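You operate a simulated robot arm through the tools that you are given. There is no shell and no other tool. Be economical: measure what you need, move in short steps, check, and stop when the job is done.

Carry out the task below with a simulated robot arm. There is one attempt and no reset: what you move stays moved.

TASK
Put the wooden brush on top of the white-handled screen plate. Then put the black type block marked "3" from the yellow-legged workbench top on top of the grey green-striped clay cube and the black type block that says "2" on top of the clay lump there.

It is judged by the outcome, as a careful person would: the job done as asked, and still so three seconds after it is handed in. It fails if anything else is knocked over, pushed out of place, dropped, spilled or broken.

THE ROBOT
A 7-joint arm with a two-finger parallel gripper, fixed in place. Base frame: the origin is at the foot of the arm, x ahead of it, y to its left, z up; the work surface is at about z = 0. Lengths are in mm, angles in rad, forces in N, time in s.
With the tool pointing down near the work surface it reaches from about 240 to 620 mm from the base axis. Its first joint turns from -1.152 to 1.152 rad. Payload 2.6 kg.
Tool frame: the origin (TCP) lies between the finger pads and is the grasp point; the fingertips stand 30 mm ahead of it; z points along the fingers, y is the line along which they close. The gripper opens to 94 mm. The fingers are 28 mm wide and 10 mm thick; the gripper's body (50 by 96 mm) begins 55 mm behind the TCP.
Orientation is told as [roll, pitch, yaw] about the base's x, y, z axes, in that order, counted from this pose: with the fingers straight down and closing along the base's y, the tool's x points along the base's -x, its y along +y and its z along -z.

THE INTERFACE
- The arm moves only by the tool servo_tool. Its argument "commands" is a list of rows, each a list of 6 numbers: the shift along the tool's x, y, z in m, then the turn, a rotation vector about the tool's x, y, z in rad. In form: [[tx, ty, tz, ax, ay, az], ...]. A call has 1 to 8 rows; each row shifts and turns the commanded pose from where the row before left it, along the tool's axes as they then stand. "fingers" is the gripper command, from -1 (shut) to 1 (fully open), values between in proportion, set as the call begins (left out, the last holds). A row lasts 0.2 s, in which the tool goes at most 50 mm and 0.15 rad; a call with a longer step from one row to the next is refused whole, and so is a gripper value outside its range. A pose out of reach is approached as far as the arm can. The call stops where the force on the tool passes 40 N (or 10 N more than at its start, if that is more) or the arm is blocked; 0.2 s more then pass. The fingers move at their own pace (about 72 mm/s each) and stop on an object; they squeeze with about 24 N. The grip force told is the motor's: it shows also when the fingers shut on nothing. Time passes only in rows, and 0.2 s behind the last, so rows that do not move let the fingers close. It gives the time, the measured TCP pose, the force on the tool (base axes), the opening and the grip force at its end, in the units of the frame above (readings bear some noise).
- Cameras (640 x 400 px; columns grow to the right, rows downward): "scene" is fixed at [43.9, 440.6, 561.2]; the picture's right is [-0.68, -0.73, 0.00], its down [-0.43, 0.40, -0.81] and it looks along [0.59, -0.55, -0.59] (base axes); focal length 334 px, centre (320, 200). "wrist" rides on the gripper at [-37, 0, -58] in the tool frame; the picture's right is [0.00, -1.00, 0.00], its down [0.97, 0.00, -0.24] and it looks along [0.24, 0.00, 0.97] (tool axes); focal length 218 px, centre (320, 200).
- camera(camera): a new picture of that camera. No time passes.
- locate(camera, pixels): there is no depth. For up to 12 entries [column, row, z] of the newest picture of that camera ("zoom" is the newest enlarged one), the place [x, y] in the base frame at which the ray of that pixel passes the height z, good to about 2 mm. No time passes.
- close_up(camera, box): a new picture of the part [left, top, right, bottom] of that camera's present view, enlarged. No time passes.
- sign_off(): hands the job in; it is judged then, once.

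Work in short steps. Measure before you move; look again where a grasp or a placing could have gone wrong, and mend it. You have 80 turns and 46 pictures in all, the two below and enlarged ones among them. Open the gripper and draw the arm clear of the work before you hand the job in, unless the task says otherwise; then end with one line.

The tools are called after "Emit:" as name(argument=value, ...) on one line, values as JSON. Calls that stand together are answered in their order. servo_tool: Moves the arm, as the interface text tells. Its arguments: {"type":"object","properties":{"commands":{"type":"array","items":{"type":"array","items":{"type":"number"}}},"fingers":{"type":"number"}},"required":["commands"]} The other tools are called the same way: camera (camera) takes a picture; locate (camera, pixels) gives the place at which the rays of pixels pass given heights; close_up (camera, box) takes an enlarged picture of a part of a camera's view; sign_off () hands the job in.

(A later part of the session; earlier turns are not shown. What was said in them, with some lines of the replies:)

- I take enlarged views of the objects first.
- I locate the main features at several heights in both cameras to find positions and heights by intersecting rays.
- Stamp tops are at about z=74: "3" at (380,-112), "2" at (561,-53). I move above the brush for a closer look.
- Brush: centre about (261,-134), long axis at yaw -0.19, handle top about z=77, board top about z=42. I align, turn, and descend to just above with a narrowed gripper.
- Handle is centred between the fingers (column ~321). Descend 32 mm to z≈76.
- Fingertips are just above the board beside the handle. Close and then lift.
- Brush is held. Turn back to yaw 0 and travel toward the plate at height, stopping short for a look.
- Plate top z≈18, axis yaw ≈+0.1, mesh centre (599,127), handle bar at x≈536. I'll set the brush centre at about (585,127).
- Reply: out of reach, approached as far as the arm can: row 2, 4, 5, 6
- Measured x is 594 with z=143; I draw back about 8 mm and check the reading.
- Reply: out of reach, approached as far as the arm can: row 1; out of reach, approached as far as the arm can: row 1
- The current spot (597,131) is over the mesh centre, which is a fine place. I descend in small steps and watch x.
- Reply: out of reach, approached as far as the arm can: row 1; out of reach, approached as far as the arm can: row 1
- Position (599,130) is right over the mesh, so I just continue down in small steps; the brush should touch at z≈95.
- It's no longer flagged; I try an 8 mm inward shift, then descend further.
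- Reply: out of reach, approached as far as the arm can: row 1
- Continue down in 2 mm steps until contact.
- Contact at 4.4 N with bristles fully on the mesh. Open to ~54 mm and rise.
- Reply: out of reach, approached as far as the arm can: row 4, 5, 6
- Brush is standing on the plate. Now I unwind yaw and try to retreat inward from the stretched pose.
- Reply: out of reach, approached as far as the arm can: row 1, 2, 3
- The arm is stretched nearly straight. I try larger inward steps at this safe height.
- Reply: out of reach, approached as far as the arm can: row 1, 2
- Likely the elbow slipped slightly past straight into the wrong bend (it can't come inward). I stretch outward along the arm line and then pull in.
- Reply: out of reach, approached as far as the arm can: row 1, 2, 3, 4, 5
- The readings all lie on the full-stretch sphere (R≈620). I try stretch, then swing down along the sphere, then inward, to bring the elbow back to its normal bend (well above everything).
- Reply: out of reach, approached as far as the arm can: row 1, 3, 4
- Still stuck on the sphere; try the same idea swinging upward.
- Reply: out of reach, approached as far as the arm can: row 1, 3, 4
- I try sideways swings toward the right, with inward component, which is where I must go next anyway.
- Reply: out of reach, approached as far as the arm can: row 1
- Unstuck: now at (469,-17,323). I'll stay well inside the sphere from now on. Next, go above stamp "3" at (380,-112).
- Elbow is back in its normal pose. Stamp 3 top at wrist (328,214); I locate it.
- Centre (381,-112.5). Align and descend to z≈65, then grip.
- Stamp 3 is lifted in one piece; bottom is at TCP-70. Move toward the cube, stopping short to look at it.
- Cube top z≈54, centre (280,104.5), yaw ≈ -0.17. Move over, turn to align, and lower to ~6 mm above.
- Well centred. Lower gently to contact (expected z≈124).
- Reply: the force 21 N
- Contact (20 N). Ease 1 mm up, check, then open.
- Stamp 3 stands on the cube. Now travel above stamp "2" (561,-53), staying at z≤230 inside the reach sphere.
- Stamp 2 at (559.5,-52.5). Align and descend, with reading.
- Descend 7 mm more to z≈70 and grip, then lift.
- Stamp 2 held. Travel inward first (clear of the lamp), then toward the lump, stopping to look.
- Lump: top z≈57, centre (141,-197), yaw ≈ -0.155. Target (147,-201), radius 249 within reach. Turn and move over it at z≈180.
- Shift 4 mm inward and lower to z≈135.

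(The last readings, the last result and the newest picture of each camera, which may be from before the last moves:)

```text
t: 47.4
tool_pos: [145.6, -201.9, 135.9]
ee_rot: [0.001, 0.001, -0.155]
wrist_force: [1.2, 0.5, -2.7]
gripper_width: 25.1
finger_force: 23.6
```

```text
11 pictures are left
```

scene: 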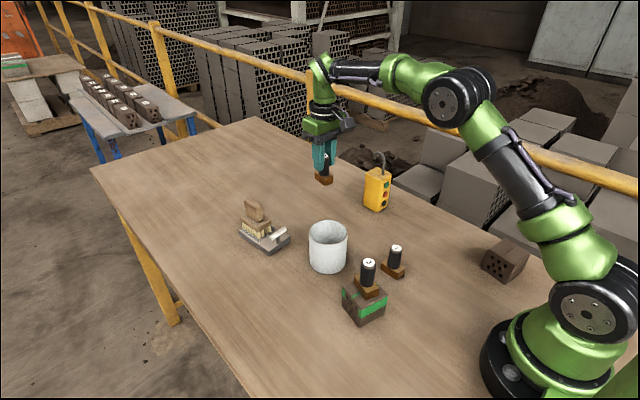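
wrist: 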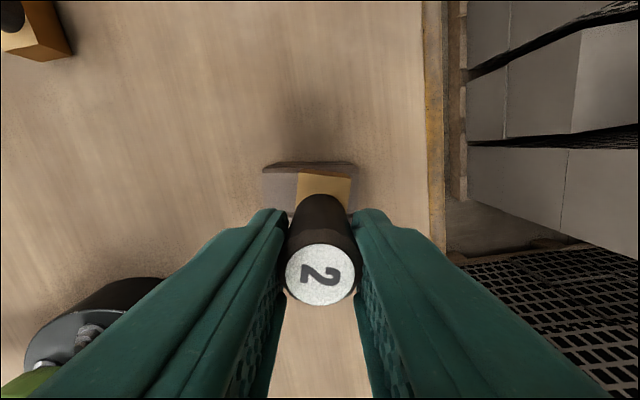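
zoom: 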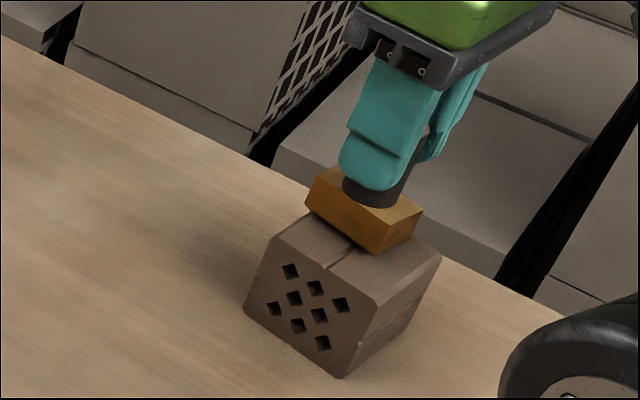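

The stamp sits a bit toward -y of the lump (base columns 297–350 vs lump 263–357). Shift ~6 mm in +y, then lower to contact.

Emit:
servo_tool(commands=[[-0.0005, 0.006, 0, 0, 0, 0], [0, 0, 0.004, 0, 0, 0], [0, 0, 0, 0, 0, 0], [0, 0, 0, 0, 0, 0]])

Emit:
camera(camera="wrist")

```text
t: 48.4
tool_pos: [147.3, -195.6, 132.5]
ee_rot: [0.0, 0.0, -0.156]
wrist_force: [-0.1, 0.6, -1.5]
gripper_width: 25.6
finger_force: 23.8
```

```text
10 pictures are left
```

wrist: 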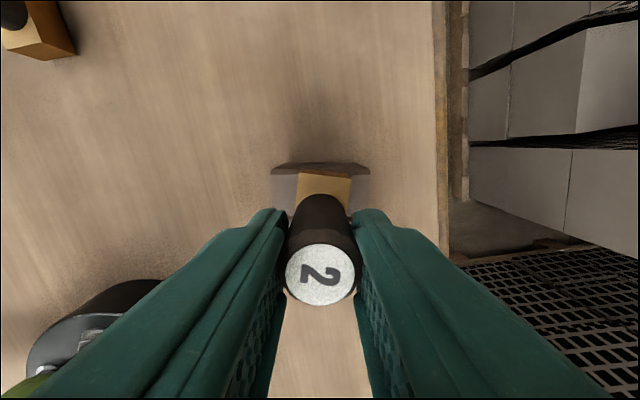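

Centred sideways now; front edge nearly flush, so shift 3 mm inward and lower to contact.

Emit:
servo_tool(commands=[[0.003, 0, 0, 0, 0, 0], [0, 0, 0.002, 0, 0, 0], [0, 0, 0.002, 0, 0, 0], [0, 0, 0, 0, 0, 0]])

```text
t: 49.4
tool_pos: [143.2, -196.6, 129.6]
ee_rot: [-0.002, -0.002, -0.157]
wrist_force: [0.1, -0.6, 20.5]
gripper_width: 25.3
finger_force: 24.1
```

Contact at z≈129 (20 N). Ease 1 mm, open, and rise.

Emit:
servo_tool(commands=[[0, 0, -0.001, 0, 0, 0], [0, 0, 0, 0, 0, 0]])

Emit:
close_up(camera="scene", box=[450, 190, 550, 290])

```text
t: 50.0
tool_pos: [141.7, -195.5, 128.8]
ee_rot: [-0.001, 0.0, -0.156]
wrist_force: [2.7, -2.2, 5.9]
gripper_width: 25.2
finger_force: 23.9
```

```text
4.00 times, centred on (500, 240) of scene
```

zoom: 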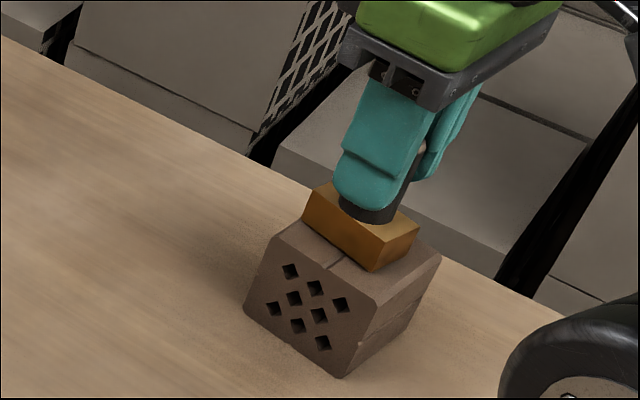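

The stamp rests centrally on the lump. Open and withdraw upward, then outward.

Emit:
servo_tool(commands=[[0, 0, 0, 0, 0, 0], [0, 0, 0, 0, 0, 0], [0, 0, 0, 0, 0, 0]], fingers=0.1)

Emit:
servo_tool(commands=[[0, 0, -0.02, 0, 0, 0], [0, 0, -0.035, 0, 0, 0], [0, 0, -0.035, 0, 0, 0], [-0.03, 0.01, -0.03, 0, 0, 0], [-0.04, 0.02, -0.01, 0, 0, 0], [-0.04, 0.02, 0, 0, 0, 0], [-0.04, 0.02, 0, 0, 0, 0], [0, 0, 0, 0, 0, 0]])

Emit:
camera(camera="scene")

Emit:
camera(camera="wrist")

```text
t: 50.8
tool_pos: [144.0, -194.6, 129.6]
ee_rot: [0.0, 0.001, -0.157]
wrist_force: [0.6, 0.0, -0.3]
gripper_width: 51.6
finger_force: 0.1
```

```text
t: 52.6
tool_pos: [301.4, -150.1, 260.5]
ee_rot: [0.003, 0.001, -0.155]
wrist_force: [0.5, -0.1, 0.5]
gripper_width: 51.6
finger_force: 0.1
```

```text
8 pictures are left
```

scene: 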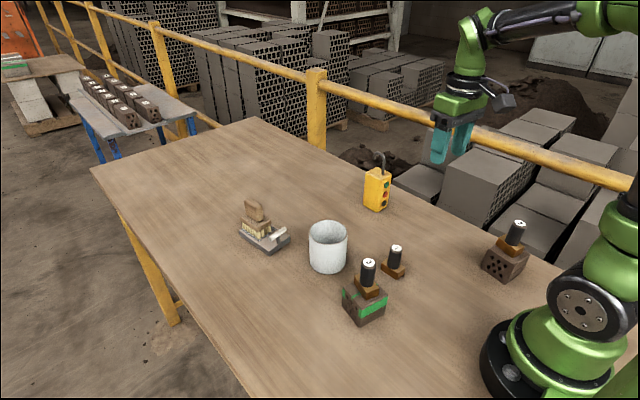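

```text
7 pictures are left
```

wrist: 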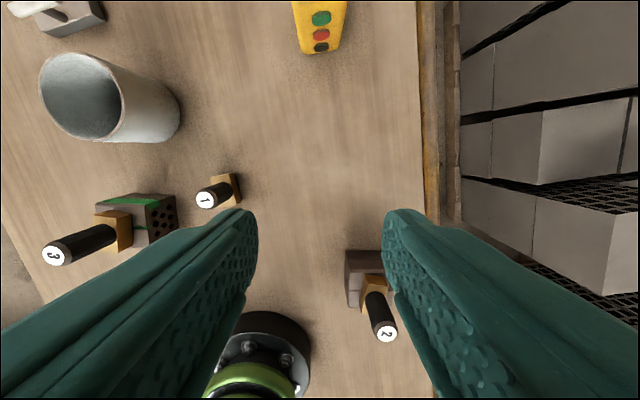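

All three items stand in place and everything else is undisturbed. The gripper is open and clear, so I open it fully and hand in.

Emit:
servo_tool(commands=[[-0.02, 0, -0.02, 0, 0, 0], [0, 0, 0, 0, 0, 0]], fingers=1)

Emit:
sign_off()

```text
t: 53.2
tool_pos: [322.7, -152.0, 282.2]
ee_rot: [0.0, -0.001, -0.155]
wrist_force: [0.5, -0.1, -0.9]
gripper_width: 93.9
finger_force: 0.1
```

```text
The job is handed in.
```

The brush is on the white-handled screen plate, type block "3" is on the green-striped clay cube, and type block "2" is on the clay lump; in the last pictures nothing else had moved.
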